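You operate a simulated robot arm through the tools that you are given. There is no shell and no other tool. Be economical: measure what you need, move in short steps, check, and stop when the job is done.

The job below is to be done with a simulated robot arm. You get a single attempt, and the scene is never put back.

JOB
Stopper the blue and green scent bottles, each with its own colour, and stand them on the silver tray. Set down upright: what you pick out.

It is judged by the outcome, as a careful person would: the job done as asked, and still so three seconds after it is handed in. It fails if anything else is knocked over, pushed out of place, dropped, spilled or broken. Lids that push on must go on centred and level and be pressed home; caps that screw on are set level and turned clockwise until they are tight.

ROBOT AND FRAMES
A 6-joint arm with a two-finger parallel gripper, fixed in place. Base frame: the origin is at the foot of the arm, x ahead of it, y to its left, z up; the work surface is at about z = 0. Readings come in mm, rad, newtons and seconds.
With the tool pointing down near the work surface it reaches from about 140 to 580 mm from the base axis. Its first joint turns from -1.152 to 1.152 rad. Payload 2.1 kg.
Tool frame: the origin (TCP) lies between the finger pads and is the grasp point; the fingertips stand 30 mm ahead of it; z points along the fingers, y is the line along which they close. The gripper opens to 94 mm. The fingers are 28 mm wide and 10 mm thick; the gripper's body (50 by 96 mm) begins 55 mm behind the TCP.
Orientation is told as [roll, pitch, yaw] about the base's x, y, z axes, in that order, counted from this pose: with the fingers straight down and closing along the base's y, the tool's x points along the base's -x, its y along +y and its z along -z.

CONTROLS
- The arm moves only by the tool nudge_tool. Its argument "deltas" is one flat list of numbers, 7 for each row, row after row: the shift along the tool's x, y, z in cm, then the turn, a rotation vector about the tool's x, y, z in rad, then the gripper command, from -1 (shut) to 1 (fully open), values between in proportion. In form: [x, y, z, wx, wy, wz, gripper, x, y, z, wx, wy, wz, gripper, ...]. A call has 1 to 20 rows; each row shifts and turns the commanded pose from where the row before left it, along the tool's axes as they then stand. A row lasts 0.2 s, in which the tool goes at most 50 mm and 0.15 rad; a call with a longer step from one row to the next is refused whole, and so is a gripper value outside its range. Where a pose cannot be reached the arm comes as near as it can. A force on the tool above 90 N (or 10 N above the force at the start of the call, whichever is more), or a blocked arm, ends the call early, and 0.2 s more pass. Each finger travels about 72 mm/s and halts on what it meets, pressing with about 37 N; the grip force reading is that of the motor and also rises with nothing between the fingers. The clock runs only during rows and for 0.2 s after the last one: add rows that do not move to give the fingers time. It gives the time, the measured TCP pose, the force on the tool (base axes), the opening and the grip force at its end, in the units of the frame above (readings bear some noise), with the torque about the TCP (base axes, N m) and any sound that the robot's microphone picked up.
- Cameras (640 x 400 px; columns grow to the right, rows downward): "scene" is fixed at [32.7, -353.9, 490.8]; the picture's right is [0.93, -0.37, 0.00], its down [-0.19, -0.47, -0.86] and it looks along [0.32, 0.80, -0.50] (base axes); focal length 286 px, centre (320, 200). "wrist" rides on the gripper at [76, 14, -103] in the tool frame; the picture's right is [-0.18, 0.98, 0.00], its down [-0.75, -0.14, -0.64] and it looks along [-0.63, -0.12, 0.77] (tool axes); focal length 243 px, centre (320, 200). There is no depth. A picture from a camera that has moved, and an enlarged one, comes with that camera's place and axes in the base frame and with its lens.
- grab_frame(camera): a new picture of that camera. It takes no simulated time.
- enlarge(camera, box): a new picture of the part [left, top, right, bottom] of that camera's present view, enlarged. It takes no simulated time.
- sign_off(): hands the job in; it is judged then, once.

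Go step by step. Nothing tells you positions but the pictures and the camera data: compare them with the known pose of the tool, close in by small moves and look again before you grip or let go. The budget is 120 turns and 68 pictures, counting those below and the enlarged ones. Unless the task says otherwise, let go and move clear before handing in, and close with one line.

The tools are called after "Call:" as a command line: name --argument value ..., lists and objects as JSON in quotes. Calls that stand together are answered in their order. nudge_tool: Moves the arm, as the interface text tells. Its arguments: {"type":"object","properties":{"deltas":{"type":"array"}},"required":["deltas"]} The other tools are called the same way: grab_frame (camera) takes a picture; enlarge (camera, box) takes an enlarged picture of a part of a camera's view; sign_off () hands the job in.

At the start:

```text
t: 0.0
tool_pos: [204.3, 257.3, 372.8]
tool_rot: [0.002, 0.0, 0.002]
wrist_force: [-0.4, -0.1, -0.1]
torque: [0.0, -0.02, -0.01]
grip_width: 93.9
grasp_force: 0.1
```

scene: 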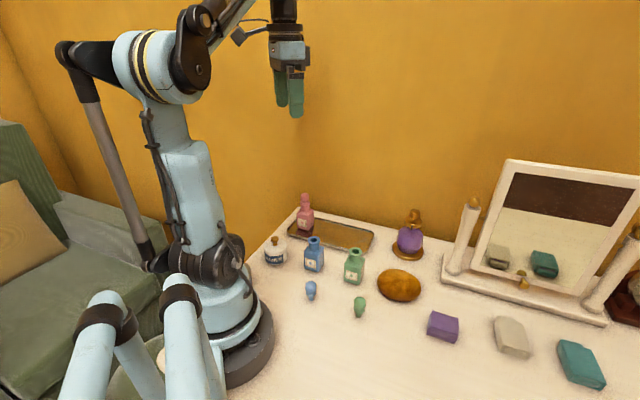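
wrist: 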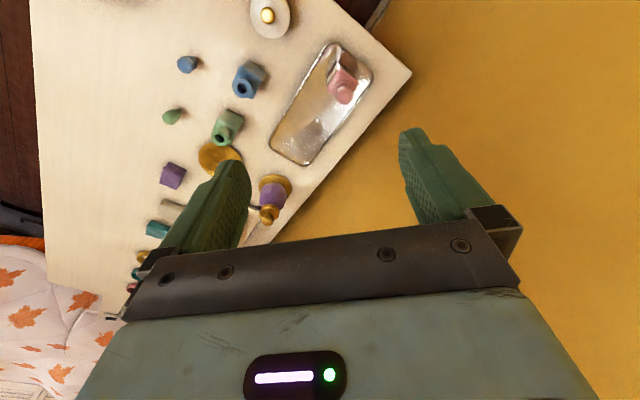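

I see a blue and a green bottle near the arm with their loose stoppers in front, and a tray that already holds a pink bottle. I'll zoom in to measure them.

Call:
enlarge --camera "scene" --box '[250, 180, 450, 330]'

Call:
enlarge --camera "wrist" --box '[140, 0, 400, 240]'

```text
2.67 times, centred on (350, 255) of scene
camera zoom: at [32.7, -353.9, 490.8], right [0.93, -0.37, 0.0], down [-0.19, -0.47, -0.86], along [0.32, 0.8, -0.5], focal length 763 px, centre (240, 53)
```

zoom: 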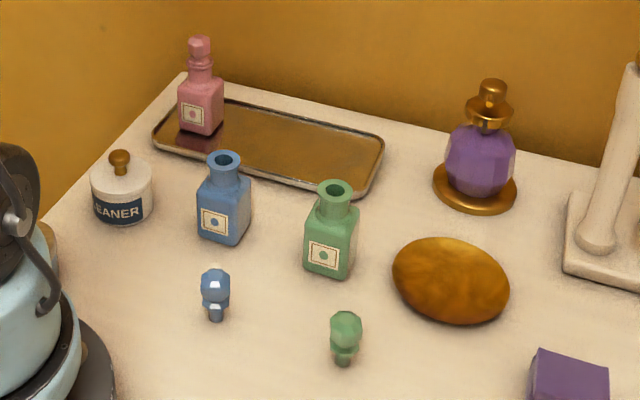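

```text
1.67 times, centred on (270, 120) of wrist
camera zoom: at [126.6, 271.7, 476.0], right [0.18, 0.98, 0.0], down [0.75, -0.14, 0.64], along [0.63, -0.12, -0.77], focal length 404 px, centre (403, 333)
```

zoom: 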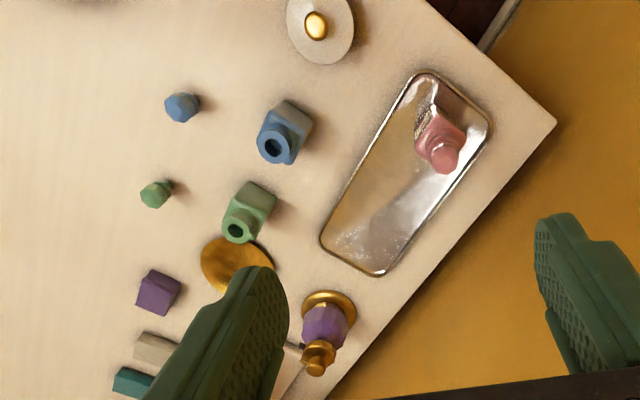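

The bottles are at about blue (212,135) and green (283,62), with the blue stopper near (169,43) and the green stopper near (246,-31). The tray centre is near (300,236). I'll move above the blue stopper to refine its position.

Call:
nudge_tool --deltas '[0.44, -2.68, 2.16, 0, 0, 0, 1, 0.44, -2.68, 2.16, 0, 0, 0, 1, 0.44, -2.68, 2.16, 0, 0, 0, 1, 0.44, -2.68, 2.16, 0, 0, 0, 1, 0.44, -2.68, 2.16, 0, 0, 0, 0.1, 0.44, -2.68, 2.16, 0, 0, 0, 0.1, 0.44, -2.68, 2.16, 0, 0, 0, 0.1, 0.44, -2.68, 2.16, 0, 0, 0, 0.1, 0, 0, 0, 0, 0, 0, 0.1, 0, 0, 0, 0, 0, 0, 0.1]'

Call:
grab_frame --camera "wrist"

```text
t: 2.2
tool_pos: [168.6, 42.9, 198.7]
tool_rot: [0.0, 0.0, 0.002]
wrist_force: [-0.4, -0.3, 0.0]
torque: [-0.01, 0.02, 0.0]
grip_width: 51.7
grasp_force: 0.1
```

```text
63 pictures are left
camera wrist: at [90.8, 56.6, 302.0], right [0.18, 0.98, 0.0], down [0.75, -0.14, 0.64], along [0.63, -0.12, -0.77], focal length 243 px, centre (320, 200)
```

wrist: 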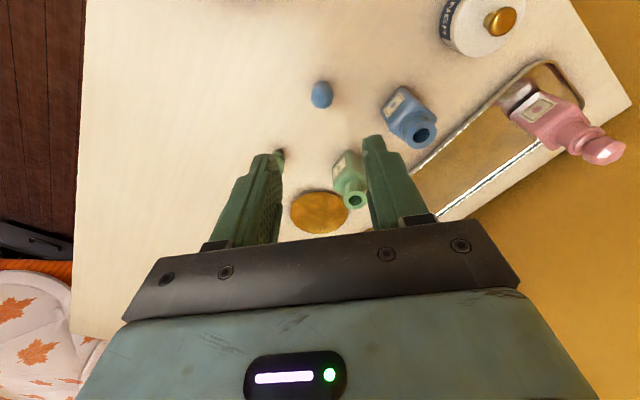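

The wrist view puts the blue stopper at about (170,42), which matches the first estimate. I'll descend partway and look again.

Call:
nudge_tool --deltas '[-0.05, 0, 3.5, 0, 0, 0, 0.1, -0.05, 0, 3.4, 0, 0, 0, 0.1, -0.05, 0, 3, 0, 0, 0, 0.1, 0, 0, 0, 0, 0, 0, 0.1]'

Call:
grab_frame --camera "wrist"

Call:
enlarge --camera "scene" --box '[270, 240, 390, 320]'

```text
t: 3.2
tool_pos: [170.4, 40.7, 101.5]
tool_rot: [0.0, -0.001, 0.001]
wrist_force: [0.5, 0.0, 0.0]
torque: [0.02, -0.01, 0.01]
grip_width: 51.6
grasp_force: 0.1
```

```text
62 pictures are left
camera wrist: at [92.6, 55.9, 203.9], right [0.18, 0.98, 0.0], down [0.75, -0.14, 0.64], along [0.63, -0.12, -0.77], focal length 243 px, centre (320, 200)
```

wrist: 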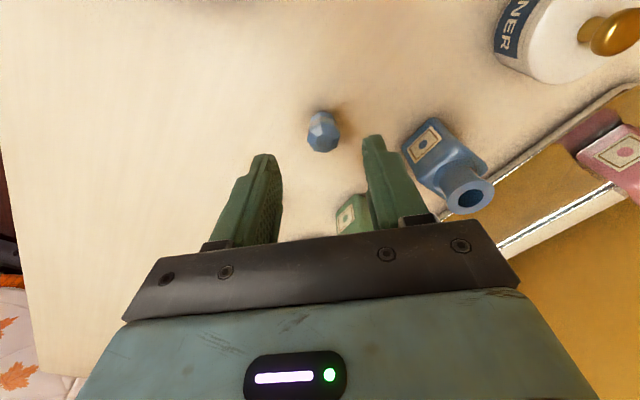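

```text
5.00 times, centred on (330, 280) of scene
camera zoom: at [32.7, -353.9, 490.8], right [0.93, -0.37, 0.0], down [-0.19, -0.47, -0.86], along [0.32, 0.8, -0.5], focal length 1431 px, centre (270, -200)
```

zoom: 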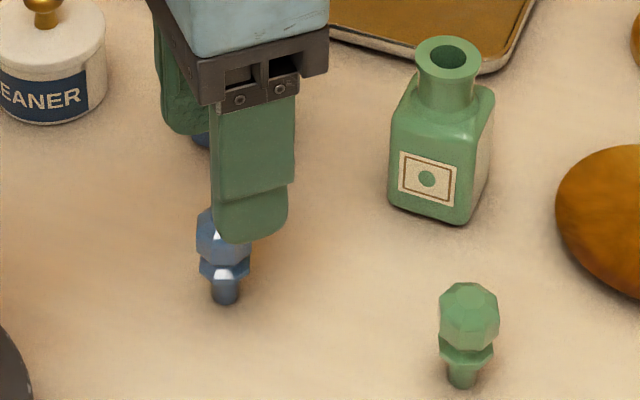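

The stopper has a ball head, a flange and a plug, and it is standing on the plug. I'll shift 2 mm in y, lower to z≈48 and close on the head.

Call:
nudge_tool --deltas '[0, 0.18, 2, 0, 0, 0, 0.1, 0, 0, 2, 0, 0, 0, 0.1, 0, 0, 1.35, 0, 0, 0, 0.1, 0, 0, 0, 0, 0, 0, 0.1]'

Call:
grab_frame --camera "wrist"

Call:
enlarge --camera "scene" --box '[270, 240, 390, 320]'

```text
t: 4.2
tool_pos: [169.9, 42.8, 47.5]
tool_rot: [0.001, 0.0, 0.001]
wrist_force: [0.5, -0.4, 0.0]
torque: [0.03, 0.02, 0.0]
grip_width: 52.0
grasp_force: 0.0
```

```text
60 pictures are left
camera wrist: at [92.5, 57.6, 150.8], right [0.18, 0.98, 0.0], down [0.75, -0.14, 0.64], along [0.63, -0.12, -0.77], focal length 243 px, centre (320, 200)
```

wrist: 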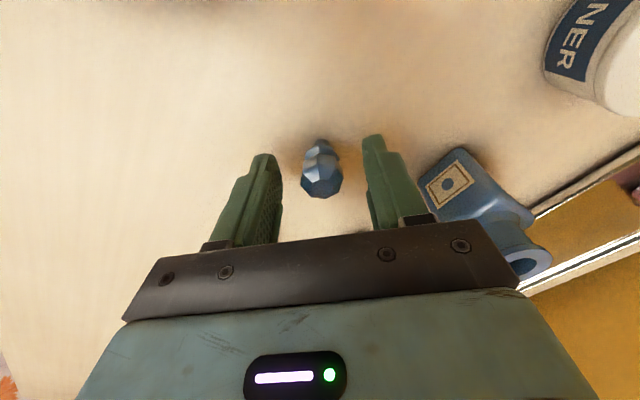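

```text
5.00 times, centred on (330, 280) of scene
camera zoom: at [32.7, -353.9, 490.8], right [0.93, -0.37, 0.0], down [-0.19, -0.47, -0.86], along [0.32, 0.8, -0.5], focal length 1431 px, centre (270, -200)
```

zoom: 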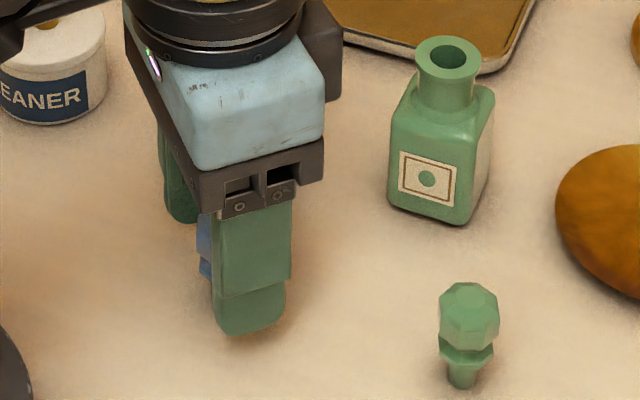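

The head is centred between the fingers, with its middle at about z=36. I'll raise 3 mm to stay clear of the flange, then close.

Call:
nudge_tool --deltas '[0.1, 0, -0.3, 0, 0, 0, 0.1, 0, 0, 0, 0, 0, 0, -0.2, 0, 0, 0, 0, 0, 0, -0.5, 0, 0, 0, 0, 0, 0, -1, 0, 0, 0, 0, 0, 0, -1]'

Call:
grab_frame --camera "wrist"

```text
t: 5.4
tool_pos: [168.5, 43.5, 50.5]
tool_rot: [0.001, -0.001, 0.0]
wrist_force: [0.1, -0.3, -1.1]
torque: [-0.02, -0.01, 0.04]
grip_width: 23.4
grasp_force: 37.0
```

```text
58 pictures are left
camera wrist: at [91.5, 58.7, 153.7], right [0.18, 0.98, 0.0], down [0.75, -0.14, 0.64], along [0.63, -0.12, -0.77], focal length 243 px, centre (320, 200)
```

wrist: 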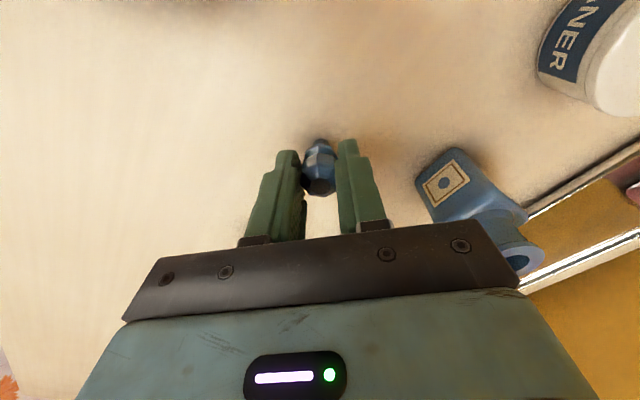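

The stopper is gripped at 23.4 mm. I'll lift it, move near the blue bottle at (212,135) with a 15 mm offset short of it, and look.

Call:
nudge_tool --deltas '[0, 0, -2, 0, 0, 0, -1, 0, 0, -3, 0, 0, 0, -1, 0, 0, -3, 0, 0, 0, -1, 0, 0, -3, 0, 0, 0, -1, 0, 0, -2, 0, 0, 0, -1, 0, 0, 0, 0, 0, 0, -1]'

Call:
grab_frame --camera "wrist"

Call:
enlarge --camera "scene" --box '[250, 160, 370, 240]'

```text
t: 6.8
tool_pos: [170.7, 46.7, 180.5]
tool_rot: [0.002, 0.001, 0.001]
wrist_force: [-0.5, -0.4, 0.4]
torque: [-0.03, -0.01, -0.01]
grip_width: 23.1
grasp_force: 37.4
```

```text
57 pictures are left
camera wrist: at [92.9, 61.0, 282.7], right [0.18, 0.98, 0.0], down [0.75, -0.14, 0.64], along [0.63, -0.12, -0.77], focal length 243 px, centre (320, 200)
```

wrist: 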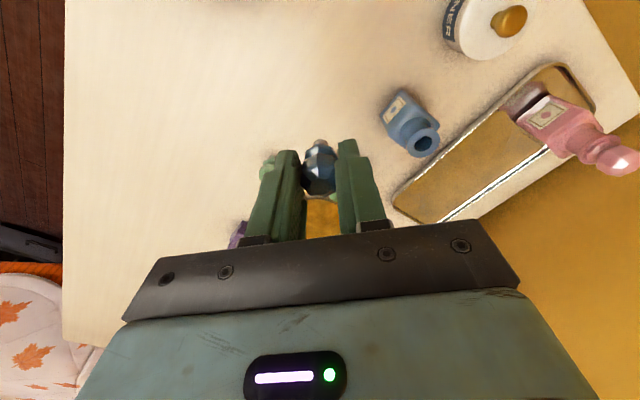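

```text
5.00 times, centred on (310, 200) of scene
camera zoom: at [32.7, -353.9, 490.8], right [0.93, -0.37, 0.0], down [-0.19, -0.47, -0.86], along [0.32, 0.8, -0.5], focal length 1431 px, centre (370, 200)
```

zoom: 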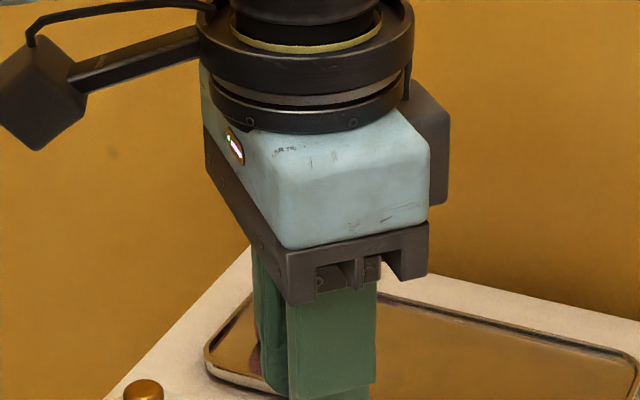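

The stopper is held straight, and the blue mouth works out to about (209,134.5,80). I'll move above it and check the alignment.

Call:
nudge_tool --deltas '[-0.8, 1.8, 0, 0, 0, 0, -1, -0.8, 1.8, 0, 0, 0, 0, -1, -0.8, 1.8, 0, 0, 0, 0, -1, -0.8, 1.8, 0, 0, 0, 0, -1, -0.8, 1.8, 0, 0, 0, 0, -1, 0, 0, 0, 0, 0, 0, -1, 0, 0, 0, 0, 0, 0, -1]'

Call:
enlarge --camera "wrist" --box '[240, 60, 400, 220]'

Call:
enlarge --camera "scene" --box '[250, 190, 370, 270]'

```text
t: 8.4
tool_pos: [208.2, 135.8, 181.8]
tool_rot: [0.004, 0.001, 0.001]
wrist_force: [-0.1, 0.1, -0.3]
torque: [-0.05, -0.03, -0.02]
grip_width: 23.5
grasp_force: 36.8
```

```text
2.50 times, centred on (320, 140) of wrist
camera zoom: at [130.6, 150.2, 284.0], right [0.18, 0.98, 0.0], down [0.75, -0.14, 0.64], along [0.63, -0.12, -0.77], focal length 606 px, centre (320, 350)
```

zoom: 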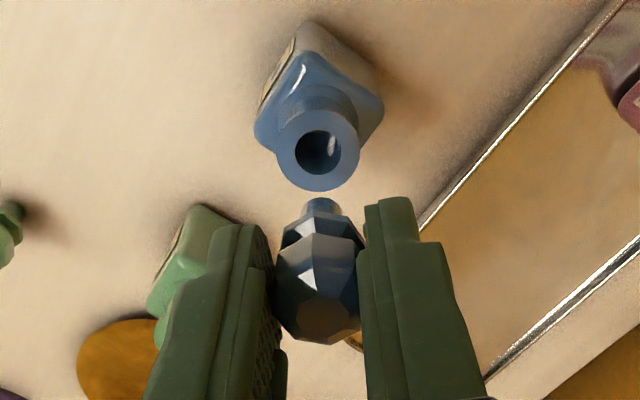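

```text
5.00 times, centred on (310, 230) of scene
camera zoom: at [32.7, -353.9, 490.8], right [0.93, -0.37, 0.0], down [-0.19, -0.47, -0.86], along [0.32, 0.8, -0.5], focal length 1431 px, centre (370, 50)
```

zoom: 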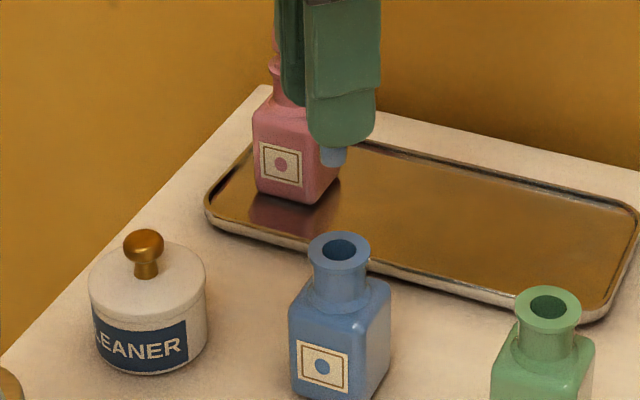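

The plug is within about 2 mm of the mouth axis, and both cameras agree on the correction (dx=+1.8, dy=-1). I'll correct and lower to just above the mouth.

Call:
nudge_tool --deltas '[-0.18, -0.1, 1, 0, 0, 0, -1, 0, 0, 1.5, 0, 0, 0, -1, 0, 0, 1.3, 0, 0, 0, -1, 0, 0, 0, 0, 0, 0, -1, 0, 0, 0, 0, 0, 0, -1]'

Call:
enlarge --camera "wrist" --box '[260, 80, 380, 200]'

Call:
enlarge --camera "scene" --box '[280, 210, 355, 260]'

```text
t: 9.6
tool_pos: [210.5, 133.1, 145.2]
tool_rot: [0.001, 0.001, 0.003]
wrist_force: [-0.6, -0.1, -0.9]
torque: [-0.01, -0.01, 0.01]
grip_width: 23.3
grasp_force: 37.4
```

```text
3.33 times, centred on (320, 140) of wrist
camera zoom: at [133.7, 148.5, 246.6], right [0.18, 0.98, 0.0], down [0.75, -0.14, 0.64], along [0.63, -0.12, -0.77], focal length 809 px, centre (320, 400)
```

zoom: 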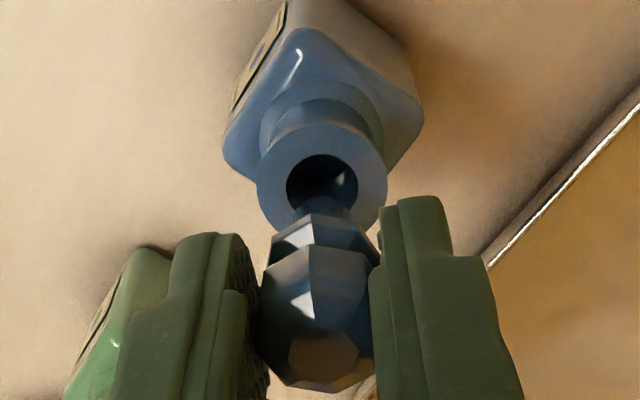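

```text
8.00 times, centred on (318, 235) of scene
camera zoom: at [32.7, -353.9, 490.8], right [0.93, -0.37, 0.0], down [-0.19, -0.47, -0.86], along [0.32, 0.8, -0.5], focal length 2289 px, centre (340, -80)
```

zoom: 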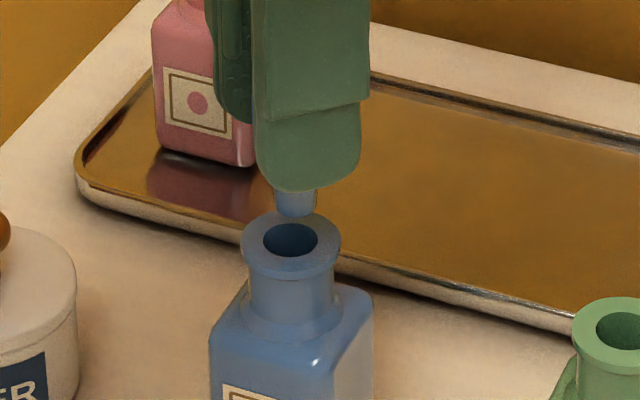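

I'm close now, with the scene view suggesting a small x correction. I'll zoom further to refine it.

Call:
enlarge --camera "wrist" --box '[295, 110, 345, 150]'

```text
10.00 times, centred on (320, 130) of wrist
camera zoom: at [133.7, 148.5, 246.6], right [0.18, 0.98, 0.0], down [0.75, -0.14, 0.64], along [0.63, -0.12, -0.77], focal length 2426 px, centre (320, 900)
```

zoom: 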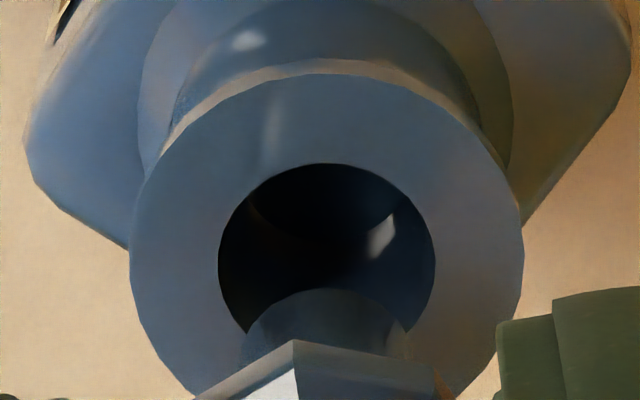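

Combining both views, the correction is dx≈-1.6 and dy≈+0.4. I'll apply it, lower slightly and recheck.

Call:
nudge_tool --deltas '[0.16, 0.04, 0, 0, 0, 0, -1, 0, 0, 0.6, 0, 0, 0, -1, 0, 0, 0, 0, 0, 0, -1, 0, 0, 0, 0, 0, 0, -1]'

Call:
enlarge --camera "wrist" --box '[295, 110, 345, 150]'

Call:
enlarge --camera "scene" --box '[290, 220, 338, 252]'

```text
t: 10.6
tool_pos: [211.1, 134.3, 137.5]
tool_rot: [0.003, -0.001, 0.002]
wrist_force: [0.4, -0.9, 0.3]
torque: [0.01, 0.0, 0.03]
grip_width: 23.4
grasp_force: 37.2
```

```text
10.00 times, centred on (320, 130) of wrist
camera zoom: at [132.1, 149.1, 240.2], right [0.18, 0.98, 0.0], down [0.75, -0.14, 0.64], along [0.63, -0.12, -0.77], focal length 2426 px, centre (320, 900)
```

zoom: 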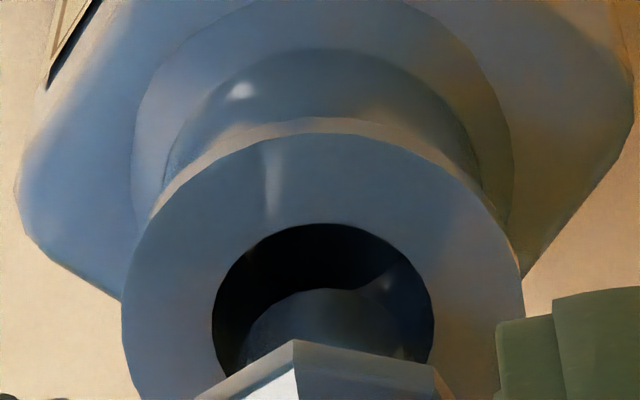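

```text
12.50 times, centred on (314, 236) of scene
camera zoom: at [32.7, -353.9, 490.8], right [0.93, -0.37, 0.0], down [-0.19, -0.47, -0.86], along [0.32, 0.8, -0.5], focal length 3577 px, centre (395, -250)
```

zoom: 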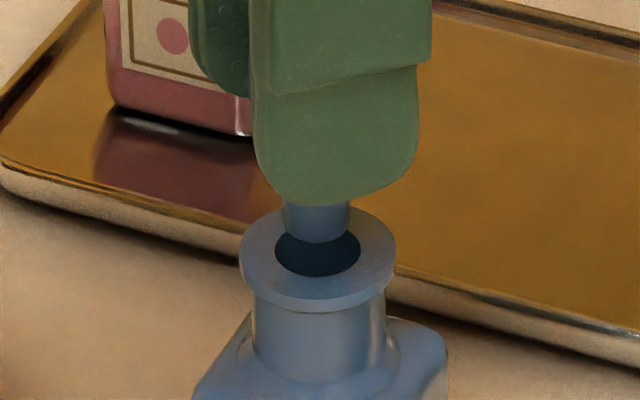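

The plug now looks centred over the mouth in both views. I'll lower gently and watch the force.

Call:
nudge_tool --deltas '[0, 0, 0.25, 0, 0, 0, -1, 0, 0, 0.25, 0, 0, 0, -1, 0, 0, 0.25, 0, 0, 0, -1, 0, 0, 0.25, 0, 0, 0, -1, 0, 0, 0, 0, 0, 0, -1]'

Call:
enlarge --camera "scene" --box '[290, 220, 338, 252]'

```text
t: 11.8
tool_pos: [208.6, 133.9, 126.8]
tool_rot: [0.002, -0.001, 0.002]
wrist_force: [0.1, 0.4, -0.6]
torque: [0.0, -0.02, -0.04]
grip_width: 23.5
grasp_force: 37.4
```

```text
12.50 times, centred on (314, 236) of scene
camera zoom: at [32.7, -353.9, 490.8], right [0.93, -0.37, 0.0], down [-0.19, -0.47, -0.86], along [0.32, 0.8, -0.5], focal length 3577 px, centre (395, -250)
```

zoom: 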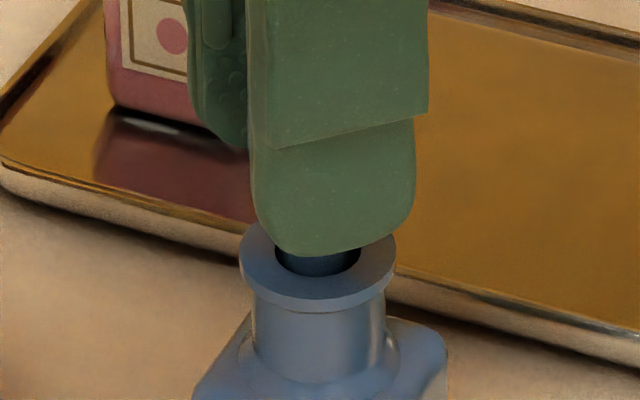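

The plug is inside the mouth with no force. I'll keep lowering until it seats.

Call:
nudge_tool --deltas '[0, 0, 0.2, 0, 0, 0, -1, 0, 0, 0.2, 0, 0, 0, -1, 0, 0, 0.2, 0, 0, 0, -1, 0, 0, 0, 0, 0, 0, -1]'

Call:
enlarge --camera "wrist" --box '[280, 90, 360, 210]'

```text
t: 12.8
tool_pos: [209.0, 135.0, 119.9]
tool_rot: [0.001, 0.001, 0.001]
wrist_force: [0.9, 0.3, -0.1]
torque: [0.02, 0.0, 0.0]
grip_width: 23.6
grasp_force: 37.2
```

```text
3.33 times, centred on (320, 150) of wrist
camera zoom: at [131.8, 149.0, 223.3], right [0.18, 0.98, 0.0], down [0.75, -0.14, 0.64], along [0.63, -0.12, -0.77], focal length 809 px, centre (320, 367)
```

zoom: 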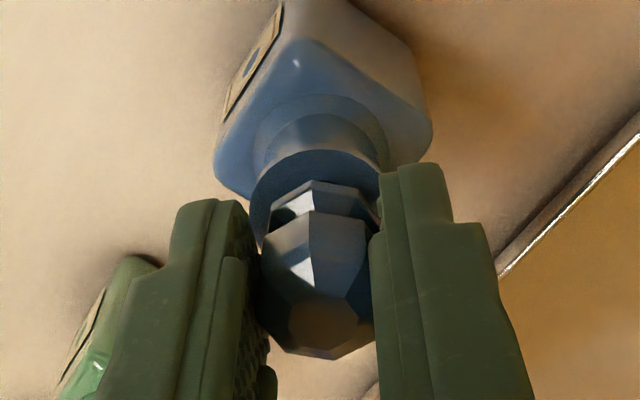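

It's almost down, with no force yet. I'll continue in small steps.

Call:
nudge_tool --deltas '[0, 0, 0.1, 0, 0, 0, -1, 0, 0, 0.1, 0, 0, 0, -1, 0, 0, 0.1, 0, 0, 0, -1, 0, 0, 0, 0, 0, 0, -1]'

```text
t: 13.8
tool_pos: [209.2, 133.5, 118.7]
tool_rot: [0.004, 0.0, -0.001]
wrist_force: [0.3, -0.4, 0.2]
torque: [-0.01, 0.01, 0.0]
grip_width: 23.4
grasp_force: 37.1
```

Call:
nudge_tool --deltas '[0, 0, 0.1, 0, 0, 0, -1, 0, 0, 0.1, 0, 0, 0, -1, 0, 0, 0, 0, 0, 0, -1]'

Call:
enlarge --camera "wrist" --box '[280, 90, 360, 210]'

```text
t: 14.6
tool_pos: [209.5, 135.0, 114.8]
tool_rot: [0.002, 0.0, 0.001]
wrist_force: [0.0, -0.3, -0.1]
torque: [-0.04, 0.06, 0.02]
grip_width: 23.2
grasp_force: 37.1
```

```text
3.33 times, centred on (320, 150) of wrist
camera zoom: at [132.3, 148.8, 217.8], right [0.18, 0.98, 0.0], down [0.75, -0.14, 0.64], along [0.63, -0.12, -0.77], focal length 809 px, centre (320, 367)
```

zoom: 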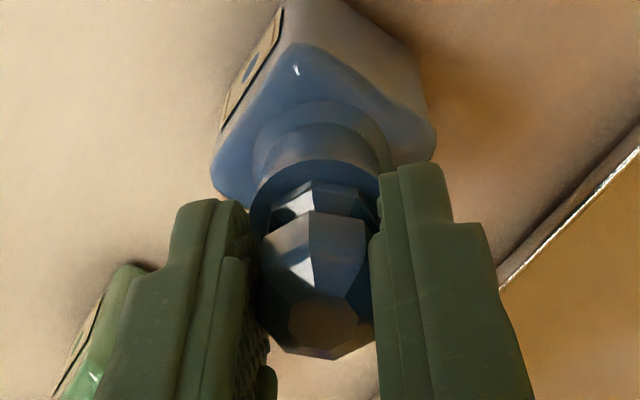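

Still free, so I'll keep going down.

Call:
nudge_tool --deltas '[0, 0, 0.1, 0, 0, 0, -1, 0, 0, 0.1, 0, 0, 0, -1, 0, 0, 0.1, 0, 0, 0, -1, 0, 0, 0, 0, 0, 0, -1]'

Call:
enlarge --camera "scene" --box '[290, 220, 338, 252]'

```text
t: 15.6
tool_pos: [211.5, 135.1, 114.0]
tool_rot: [0.0, 0.0, 0.002]
wrist_force: [-3.0, -3.1, 16.7]
torque: [-0.15, 0.03, 0.02]
grip_width: 23.0
grasp_force: 36.7
```

```text
12.50 times, centred on (314, 236) of scene
camera zoom: at [32.7, -353.9, 490.8], right [0.93, -0.37, 0.0], down [-0.19, -0.47, -0.86], along [0.32, 0.8, -0.5], focal length 3577 px, centre (395, -250)
```

zoom: 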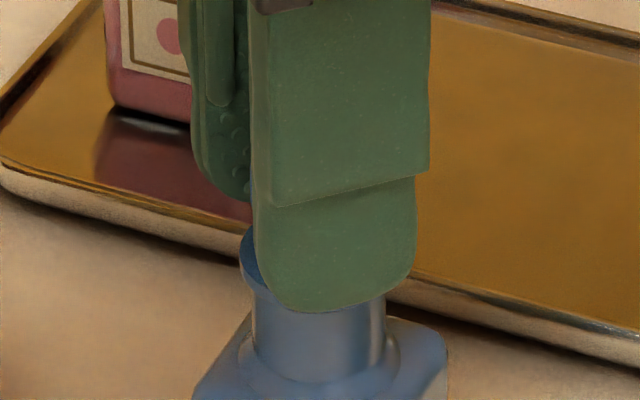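

There's contact at about 17 N. I'll check whether it's the flange or the fingertips touching the lip.

Call:
enlarge --camera "wrist" --box '[285, 120, 355, 190]'

```text
5.71 times, centred on (320, 155) of wrist
camera zoom: at [132.2, 149.8, 216.1], right [0.18, 0.98, 0.0], down [0.75, -0.14, 0.64], along [0.63, -0.12, -0.77], focal length 1386 px, centre (320, 457)
```

zoom: 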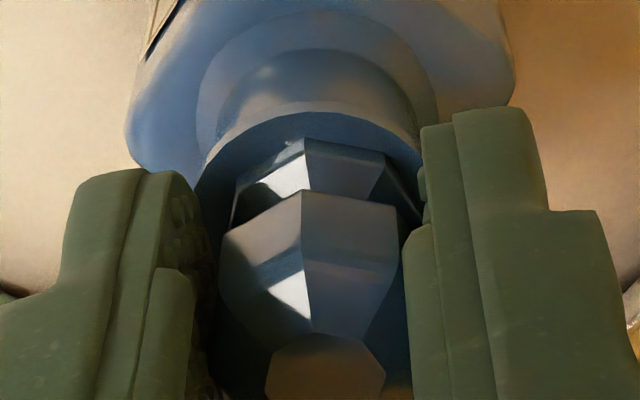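

The flange looks seated or nearly so. I'll release, raise the tool and inspect, then press from above with closed fingers.

Call:
nudge_tool --deltas '[0, 0, -0.1, 0, 0, 0, -0.7, 0, 0, 0, 0, 0, 0, -0.2, 0, 0, 0, 0, 0, 0, -0.1, 0, 0, -1.5, 0, 0, 0, -0.1, 0, 0, -3.5, 0, 0, 0, -0.1, 0, 0, 0, 0, 0, 0, -0.1]'

Call:
enlarge --camera "scene" --box '[290, 210, 350, 275]'

Call:
enlarge --camera "wrist" --box '[270, 70, 370, 170]'

```text
t: 17.0
tool_pos: [210.0, 135.1, 166.0]
tool_rot: [0.001, 0.001, 0.003]
wrist_force: [0.1, 0.0, -1.1]
torque: [-0.02, 0.01, 0.01]
grip_width: 42.3
grasp_force: 0.0
```

```text
6.15 times, centred on (320, 242) of scene
camera zoom: at [32.7, -353.9, 490.8], right [0.93, -0.37, 0.0], down [-0.19, -0.47, -0.86], along [0.32, 0.8, -0.5], focal length 1761 px, centre (320, -62)
```

zoom: 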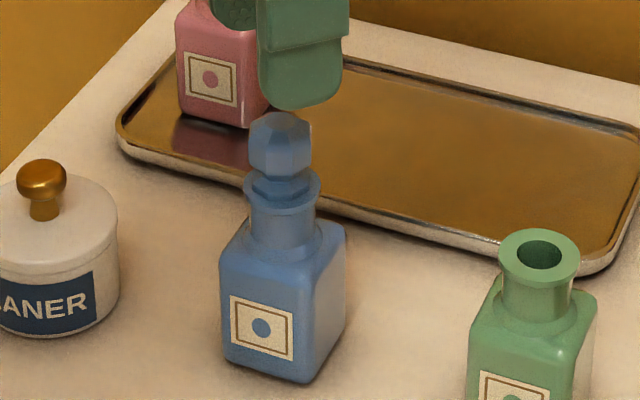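

```text
4.00 times, centred on (320, 120) of wrist
camera zoom: at [132.3, 149.6, 269.0], right [0.18, 0.98, 0.0], down [0.75, -0.14, 0.64], along [0.63, -0.12, -0.77], focal length 970 px, centre (320, 520)
```

zoom: 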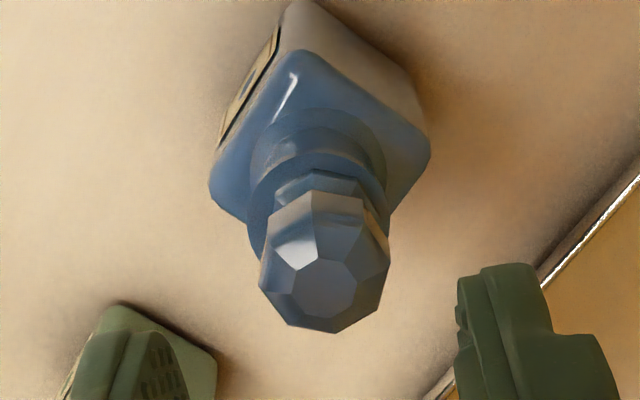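

The stopper is in, centred and level. I'll close the fingers and press down on its flat top to be sure it's home.

Call:
nudge_tool --deltas '[0, 0, 0, 0, 0, 0, -1, 0, 0, 0, 0, 0, 0, -1, 0, 0, 0.8, 0, 0, 0, -1, 0, 0, 0.8, 0, 0, 0, -1, 0, 0, 0.3, 0, 0, 0, -1, 0, 0, 0.3, 0, 0, 0, -1, 0, 0, 0, 0, 0, 0, -1]'

```text
t: 18.6
tool_pos: [211.5, 134.7, 142.1]
tool_rot: [0.002, 0.001, 0.0]
wrist_force: [0.3, 0.6, 1.3]
torque: [0.0, 0.0, 0.0]
grip_width: 0.0
grasp_force: 33.1
```

Call:
nudge_tool --deltas '[0, 0, 0.15, 0, 0, 0, -1, 0, 0, 0.15, 0, 0, 0, -1, 0, 0, 0, 0, 0, 0, -1]'

Call:
enlarge --camera "scene" --box '[290, 210, 350, 275]'

```text
t: 19.4
tool_pos: [210.5, 134.0, 140.2]
tool_rot: [0.001, -0.001, 0.002]
wrist_force: [0.2, -0.1, 0.0]
torque: [-0.01, 0.02, 0.03]
grip_width: 0.0
grasp_force: 33.0
```

```text
6.15 times, centred on (320, 242) of scene
camera zoom: at [32.7, -353.9, 490.8], right [0.93, -0.37, 0.0], down [-0.19, -0.47, -0.86], along [0.32, 0.8, -0.5], focal length 1761 px, centre (320, -62)
```

zoom: 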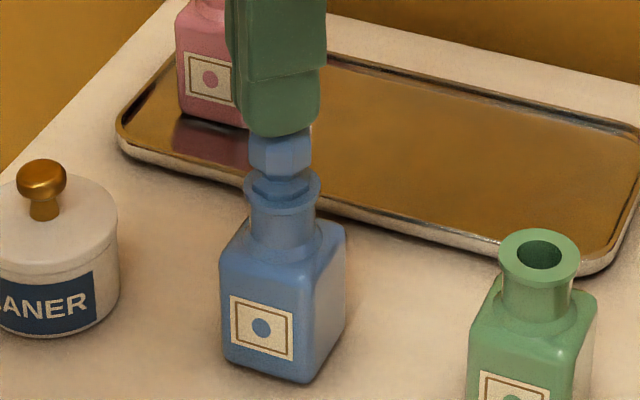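

Call:
nudge_tool --deltas '[0, 0, 0.15, 0, 0, 0, -1, 0, 0, 0.15, 0, 0, 0, -1, 0, 0, 0, 0, 0, 0, -1]'

```text
t: 20.2
tool_pos: [210.5, 134.1, 138.3]
tool_rot: [0.0, 0.001, 0.0]
wrist_force: [-10.9, -4.6, 71.6]
torque: [-0.14, 0.46, 0.0]
grip_width: 0.0
grasp_force: 33.1
```

That pressed it at about 72 N. I'll back off and check the stopper.

Call:
nudge_tool --deltas '[0, 0, -0.5, 0, 0, 0, -1, 0, 0, -2.5, 0, 0, 0, -1, 0, 0, -2, 0, 0, 0, -1, 0, 0, 0, 0, 0, 0, 1, 0, 0, 0, 0, 0, 0, 1, 0, 0, 0, 0, 0, 0, 1, 0, 0, 0, 0, 0, 0, 1]'

Call:
enlarge --camera "scene" --box '[290, 210, 350, 275]'

Call:
grab_frame --camera "wrist"

```text
t: 21.8
tool_pos: [209.1, 133.5, 185.2]
tool_rot: [0.003, -0.001, 0.001]
wrist_force: [0.0, 0.6, 0.1]
torque: [-0.02, -0.01, 0.0]
grip_width: 93.8
grasp_force: 0.1
```

```text
6.15 times, centred on (320, 242) of scene
camera zoom: at [32.7, -353.9, 490.8], right [0.93, -0.37, 0.0], down [-0.19, -0.47, -0.86], along [0.32, 0.8, -0.5], focal length 1761 px, centre (320, -62)
```

zoom: 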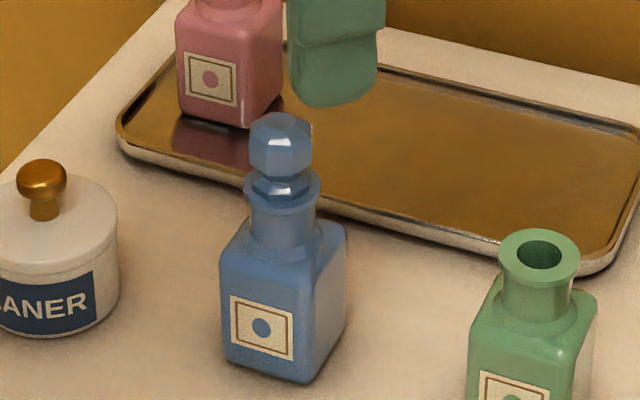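

```text
39 pictures are left
camera wrist: at [133.1, 147.9, 288.0], right [0.18, 0.98, 0.0], down [0.75, -0.14, 0.64], along [0.63, -0.12, -0.77], focal length 243 px, centre (320, 200)
```

wrist: 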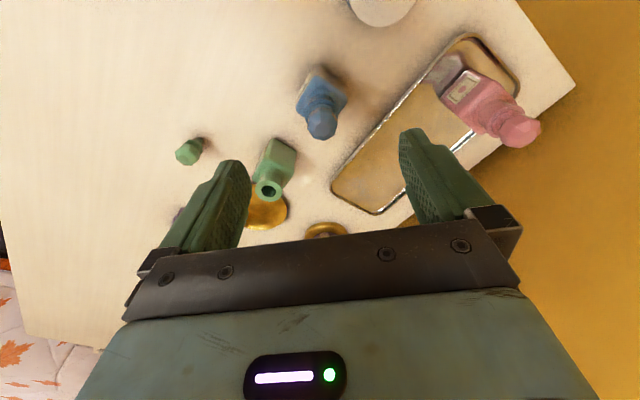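

The blue stopper is seated level. Next I'll turn the gripper 45° to match the blue bottle's sides, so I can lift it by the body onto the tray.

Call:
nudge_tool --deltas '[0, 0, 0, 0, 0, 0.131, 1, 0, 0, 0, 0, 0, 0.131, 1, 0, 0, 0, 0, 0, 0.131, 1, 0, 0, 0, 0, 0, 0.131, 1, 0, 0, 0, 0, 0, 0.131, 1, 0, 0, 0, 0, 0, 0.131, 1, 0, 0, 0, 0, 0, 0, 1]'

Call:
grab_frame --camera "wrist"

```text
t: 23.4
tool_pos: [209.1, 134.2, 185.1]
tool_rot: [0.001, 0.0, -0.786]
wrist_force: [0.2, -0.6, -0.3]
torque: [0.0, 0.04, 0.01]
grip_width: 94.1
grasp_force: 0.0
```

```text
38 pictures are left
camera wrist: at [164.7, 199.3, 288.1], right [0.83, 0.56, 0.0], down [0.43, -0.63, 0.64], along [0.36, -0.53, -0.77], focal length 243 px, centre (320, 200)
```

wrist: 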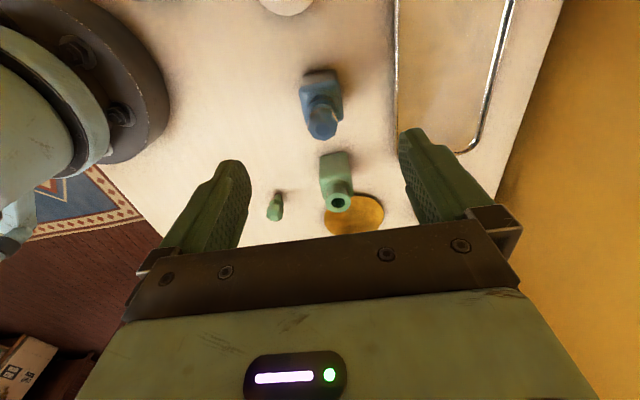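

The gripper is now aligned with the bottle's faces. I'll descend around the bottle to z≈61.

Call:
nudge_tool --deltas '[0, 0, 3, 0, 0, 0, 0.5, 0, 0, 3, 0, 0, 0, 0.4, 0, 0, 3, 0, 0, 0, 0.4, 0, 0, 2, 0, 0, 0, 0.4, 0, 0, 1.4, 0, 0, 0, 0.4, 0, 0, 0, 0, 0, 0, 0.4]'

Call:
grab_frame --camera "wrist"

Call:
enlarge --camera "scene" --box '[265, 200, 385, 280]'

```text
t: 24.8
tool_pos: [210.3, 136.2, 60.8]
tool_rot: [0.001, -0.002, -0.785]
wrist_force: [0.6, -0.3, 0.0]
torque: [0.0, -0.01, 0.02]
grip_width: 66.0
grasp_force: 0.1
```

```text
37 pictures are left
camera wrist: at [165.1, 199.7, 163.3], right [0.83, 0.56, 0.0], down [0.43, -0.63, 0.64], along [0.36, -0.53, -0.77], focal length 243 px, centre (320, 200)
```

wrist: 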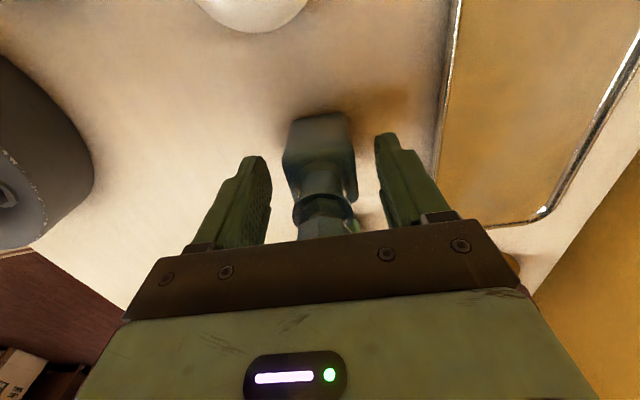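

```text
5.00 times, centred on (325, 240) of scene
camera zoom: at [32.7, -353.9, 490.8], right [0.93, -0.37, 0.0], down [-0.19, -0.47, -0.86], along [0.32, 0.8, -0.5], focal length 1431 px, centre (295, 0)
```

zoom: 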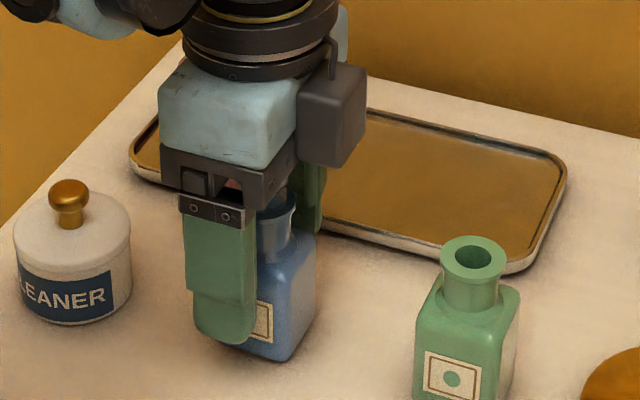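

The bottle sits between the fingers. I'll close and check the grip.

Call:
nudge_tool --deltas '[0, 0, 0, 0, 0, 0, 0, 0, 0, 0, 0, 0, 0, -0.2, 0, 0, 0, 0, 0, 0, -0.6, 0, 0, 0, 0, 0, 0, -1, 0, 0, 0, 0, 0, 0, -1]'

Call:
enlarge --camera "wrist" --box '[200, 80, 440, 260]'

```text
t: 26.0
tool_pos: [210.2, 134.6, 61.7]
tool_rot: [0.003, 0.0, -0.785]
wrist_force: [1.3, -0.3, 0.3]
torque: [-0.01, 0.0, -0.02]
grip_width: 39.4
grasp_force: 37.2
```

```text
2.22 times, centred on (320, 170) of wrist
camera zoom: at [165.1, 199.7, 163.5], right [0.83, 0.56, 0.0], down [0.43, -0.63, 0.64], along [0.36, -0.53, -0.77], focal length 539 px, centre (320, 267)
```

zoom: 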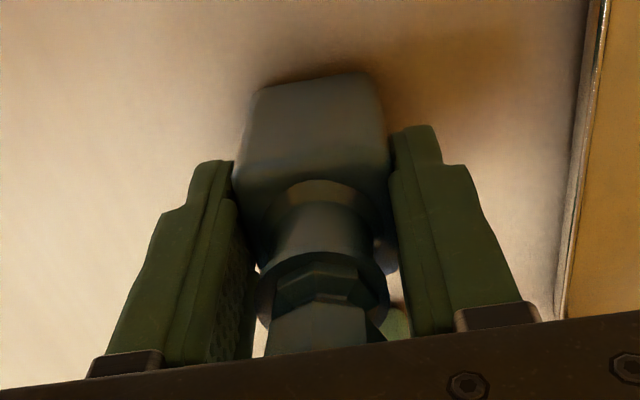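

The grip is 39.4 mm on the body. I'll lift it straight up and carry it most of the way to the tray.

Call:
nudge_tool --deltas '[0, 0, -0.5, 0, 0, 0, -1, 0, 0, -1.5, 0, 0, 0, -1, 0, 0, -2, 0, 0, 0, -1, 0, 0, -1.5, 0, 0, 0, -1, 0.3, 2.2, 0, 0, 0, 0, -1, 0.3, 2.2, 0, 0, 0, 0, -1, 0.3, 2.2, 0, 0, 0, 0, -1, 0.4, 2.2, 0, 0, 0, 0, -1, 0.4, 2.2, 0, 0, 0, 0, -1, 0.24, 2.12, 0, 0, 0, 0, -1, 0, 0, 0, 0, 0, 0, -1, 0, 0, 0, 0, 0, 0, -1]'

Call:
enlarge --camera "scene" --box '[270, 150, 420, 250]'

Call:
grab_frame --camera "wrist"

```text
t: 28.6
tool_pos: [290.7, 240.4, 120.6]
tool_rot: [0.002, -0.001, -0.785]
wrist_force: [0.7, -0.1, -3.2]
torque: [0.0, 0.03, 0.01]
grip_width: 39.6
grasp_force: 37.6
```

```text
4.00 times, centred on (345, 200) of scene
camera zoom: at [32.7, -353.9, 490.8], right [0.93, -0.37, 0.0], down [-0.19, -0.47, -0.86], along [0.32, 0.8, -0.5], focal length 1144 px, centre (220, 200)
```

zoom: 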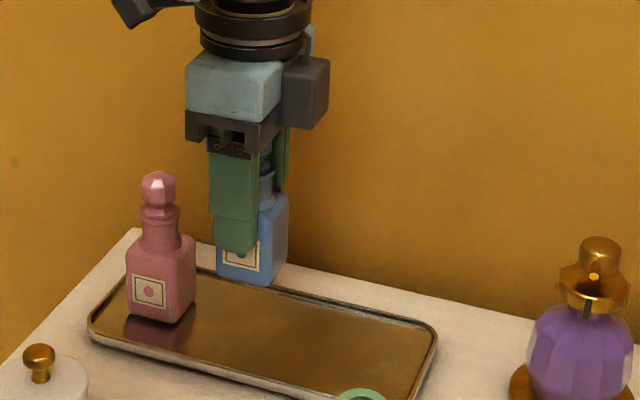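

```text
33 pictures are left
camera wrist: at [245.1, 303.8, 222.2], right [0.83, 0.56, 0.0], down [0.43, -0.63, 0.64], along [0.36, -0.53, -0.77], focal length 243 px, centre (320, 200)
```

wrist: 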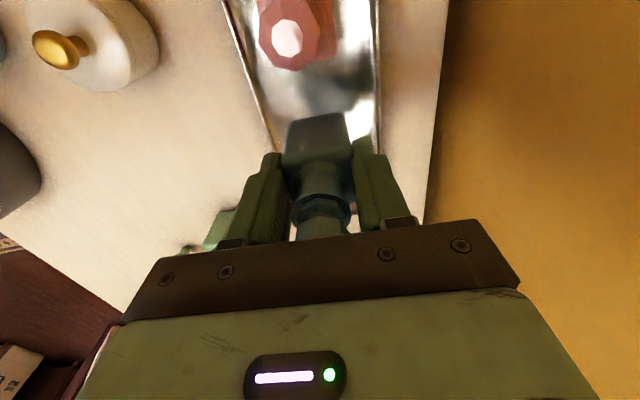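

The blue bottle hangs upright over the tray's midline, clear of the pink one. I'll lower it until just above the floor of the tray.

Call:
nudge_tool --deltas '[0, 0, 2, 0, 0, 0, -1, 0, 0, 1.6, 0, 0, 0, -1, 0, 0, 1, 0, 0, 0, -1, 0, 0, 0, 0, 0, 0, -1]'

Call:
enlarge --camera "scene" --box '[280, 180, 400, 260]'

```text
t: 29.6
tool_pos: [288.8, 241.9, 70.9]
tool_rot: [0.003, -0.001, -0.785]
wrist_force: [-0.4, -0.6, -3.6]
torque: [0.03, -0.01, 0.0]
grip_width: 39.4
grasp_force: 36.9
```

```text
5.00 times, centred on (340, 220) of scene
camera zoom: at [32.7, -353.9, 490.8], right [0.93, -0.37, 0.0], down [-0.19, -0.47, -0.86], along [0.32, 0.8, -0.5], focal length 1431 px, centre (220, 100)
```

zoom: 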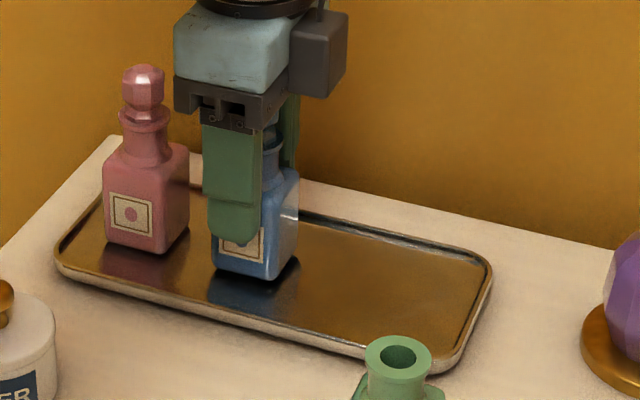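

Call:
nudge_tool --deltas '[0, 0, 0.2, 0, 0, 0, -1, 0, 0, 0.1, 0, 0, 0, -1, 0, 0, 0.1, 0, 0, 0, -1, 0, 0, 0, 0, 0, 0, -1]'

```text
t: 30.6
tool_pos: [288.6, 241.8, 68.5]
tool_rot: [0.002, 0.002, -0.786]
wrist_force: [-5.9, 3.4, 76.2]
torque: [-0.19, 0.16, -0.02]
grip_width: 39.6
grasp_force: 37.2
```

It's firmly on the tray. I'll ease up to unload it, open, and retreat upward.

Call:
nudge_tool --deltas '[0, 0, -0.1, 0, 0, 0, -1, 0, 0, 0, 0, 0, 0, -1]'

```text
t: 31.2
tool_pos: [287.4, 242.1, 69.0]
tool_rot: [0.005, 0.0, -0.785]
wrist_force: [-3.5, 7.0, 46.7]
torque: [0.02, 0.24, 0.02]
grip_width: 39.5
grasp_force: 36.9
```

Call:
nudge_tool --deltas '[0, 0, -0.1, 0, 0, 0, -1, 0, 0, 0, 0, 0, 0, -1]'

```text
t: 31.8
tool_pos: [290.0, 240.9, 69.3]
tool_rot: [0.002, 0.002, -0.786]
wrist_force: [-2.2, 8.2, 22.8]
torque: [0.28, 0.24, -0.06]
grip_width: 39.3
grasp_force: 37.1
```

Call:
nudge_tool --deltas '[0, 0, -0.08, 0, 0, 0, -1, 0, 0, 0, 0, 0, 0, -0.1, 0, 0, 0, 0, 0, 0, 0.2, 0, 0, 0, 0, 0, 0, 0.2, 0, 0, -2, 0, 0, 0, 0.2, 0, 0, -4, 0, 0, 0, 0.2, 0, 0, -4, 0, 0, 0, 0.2, 0, 0, 0, 0, 0, 0, 0.2]'

Call:
enlarge --camera "scene" --box '[280, 160, 430, 260]'

```text
t: 33.6
tool_pos: [288.8, 243.1, 172.8]
tool_rot: [0.004, 0.001, -0.785]
wrist_force: [0.1, 0.1, 0.3]
torque: [-0.01, 0.01, 0.01]
grip_width: 56.6
grasp_force: 0.0
```

```text
4.00 times, centred on (355, 210) of scene
camera zoom: at [32.7, -353.9, 490.8], right [0.93, -0.37, 0.0], down [-0.19, -0.47, -0.86], along [0.32, 0.8, -0.5], focal length 1144 px, centre (180, 160)
```

zoom: 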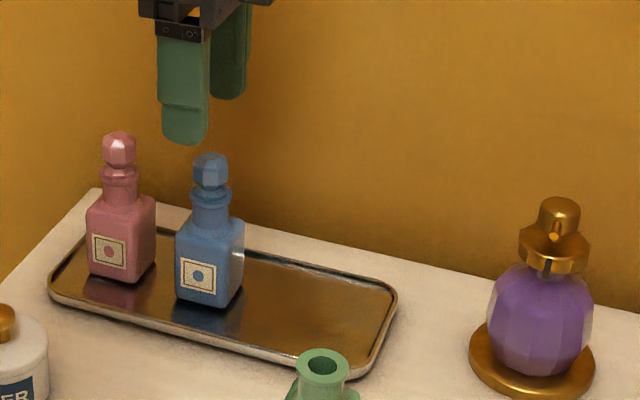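

The blue bottle is standing on the tray. Now I'll go for the green stopper, near (246,-31), turning back to yaw 0.

Call:
nudge_tool --deltas '[0, 0, 0, 0, 0, -0.131, 0.1, 0, 0, 0, 0, 0, -0.131, 0.1, 0, 0, 0, 0, 0, -0.131, 0.1, 0, 0, 0, 0, 0, -0.131, 0.1, 0, 0, 0, 0, 0, -0.131, 0.1, 0, 0, 0, 0, 0, -0.131, 0.1, 0.614, -3.9, 0, 0, 0, 0, 0.1, 0.614, -3.9, 0, 0, 0, 0, 0.1, 0.614, -3.9, 0, 0, 0, 0, 0.1, 0.614, -3.9, 0, 0, 0, 0, 0.1, 0.614, -3.9, 0, 0, 0, 0, 0.1, 0.614, -3.9, 0, 0, 0, 0, 0.1, 0.614, -3.9, 0, 0, 0, 0, 0.1, 0, 0, 2.5, 0, 0, 0, 0.1, 0, 0, 2.5, 0, 0, 0, 0.1, 0, 0, 0, 0, 0, 0, 0.1]'

Call:
grab_frame --camera "wrist"

```text
t: 37.0
tool_pos: [246.1, -34.9, 119.4]
tool_rot: [0.003, 0.0, 0.003]
wrist_force: [0.0, -0.2, -0.7]
torque: [-0.03, 0.0, -0.02]
grip_width: 52.3
grasp_force: 0.0
```

```text
30 pictures are left
camera wrist: at [168.0, -20.1, 221.0], right [0.18, 0.98, 0.0], down [0.75, -0.14, 0.64], along [0.63, -0.12, -0.77], focal length 243 px, centre (320, 200)
```

wrist: 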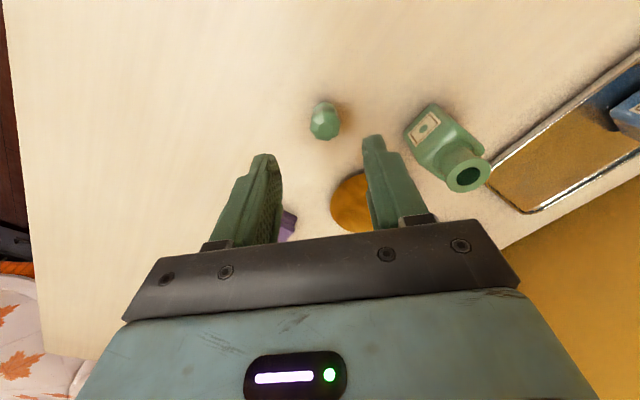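

The green stopper is at about (244,-31). I'll shift 3 mm in y and descend to the same grasp height.

Call:
nudge_tool --deltas '[0, 0.33, 2, 0, 0, 0, 0.1, 0, 0, 2, 0, 0, 0, 0.1, 0, 0, 1.5, 0, 0, 0, 0.1, 0, 0, 1.2, 0, 0, 0, 0.1, 0, 0, 0, 0, 0, 0, 0.1]'

Call:
grab_frame --camera "wrist"

```text
t: 38.2
tool_pos: [246.8, -27.6, 54.1]
tool_rot: [0.002, 0.001, 0.001]
wrist_force: [-0.2, -0.2, -0.1]
torque: [0.0, 0.01, 0.05]
grip_width: 51.9
grasp_force: 0.0
```

```text
29 pictures are left
camera wrist: at [169.1, -14.5, 155.5], right [0.18, 0.98, 0.0], down [0.75, -0.14, 0.64], along [0.63, -0.12, -0.77], focal length 243 px, centre (320, 200)
```

wrist: 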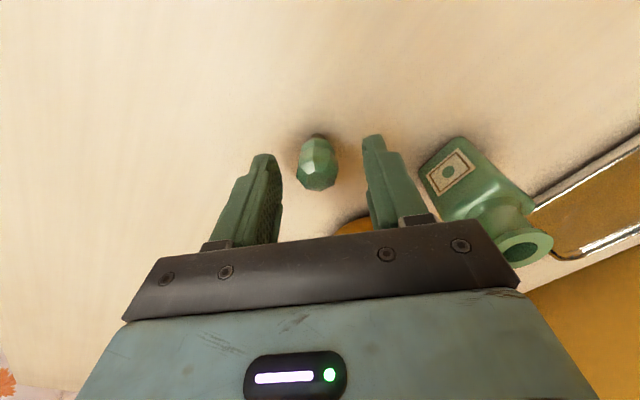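

Call:
nudge_tool --deltas '[0, -0.15, 0.15, 0, 0, 0, 0.1, 0, 0, 0, 0, 0, 0, -0.2, 0, 0, 0, 0, 0, 0, -0.5, 0, 0, 0, 0, 0, 0, -1, 0, 0, 0, 0, 0, 0, -1]'

Call:
enlarge --camera "wrist" --box '[240, 100, 400, 220]'

```text
t: 39.4
tool_pos: [247.7, -31.9, 51.6]
tool_rot: [0.002, 0.001, 0.001]
wrist_force: [0.0, 0.2, -0.5]
torque: [-0.03, -0.03, 0.03]
grip_width: 23.2
grasp_force: 36.5
```

```text
3.33 times, centred on (320, 160) of wrist
camera zoom: at [169.2, -15.8, 154.4], right [0.18, 0.98, 0.0], down [0.75, -0.14, 0.64], along [0.63, -0.12, -0.77], focal length 809 px, centre (320, 333)
```

zoom: 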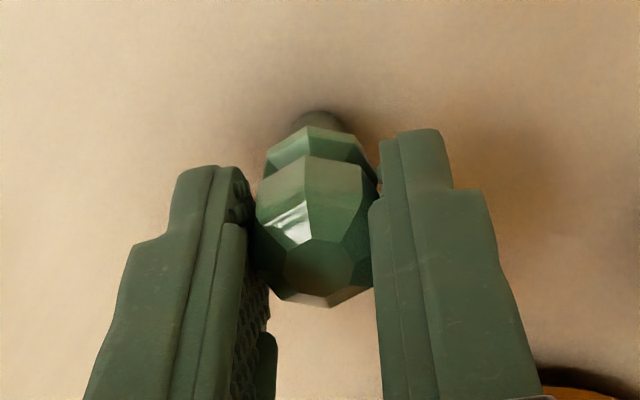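

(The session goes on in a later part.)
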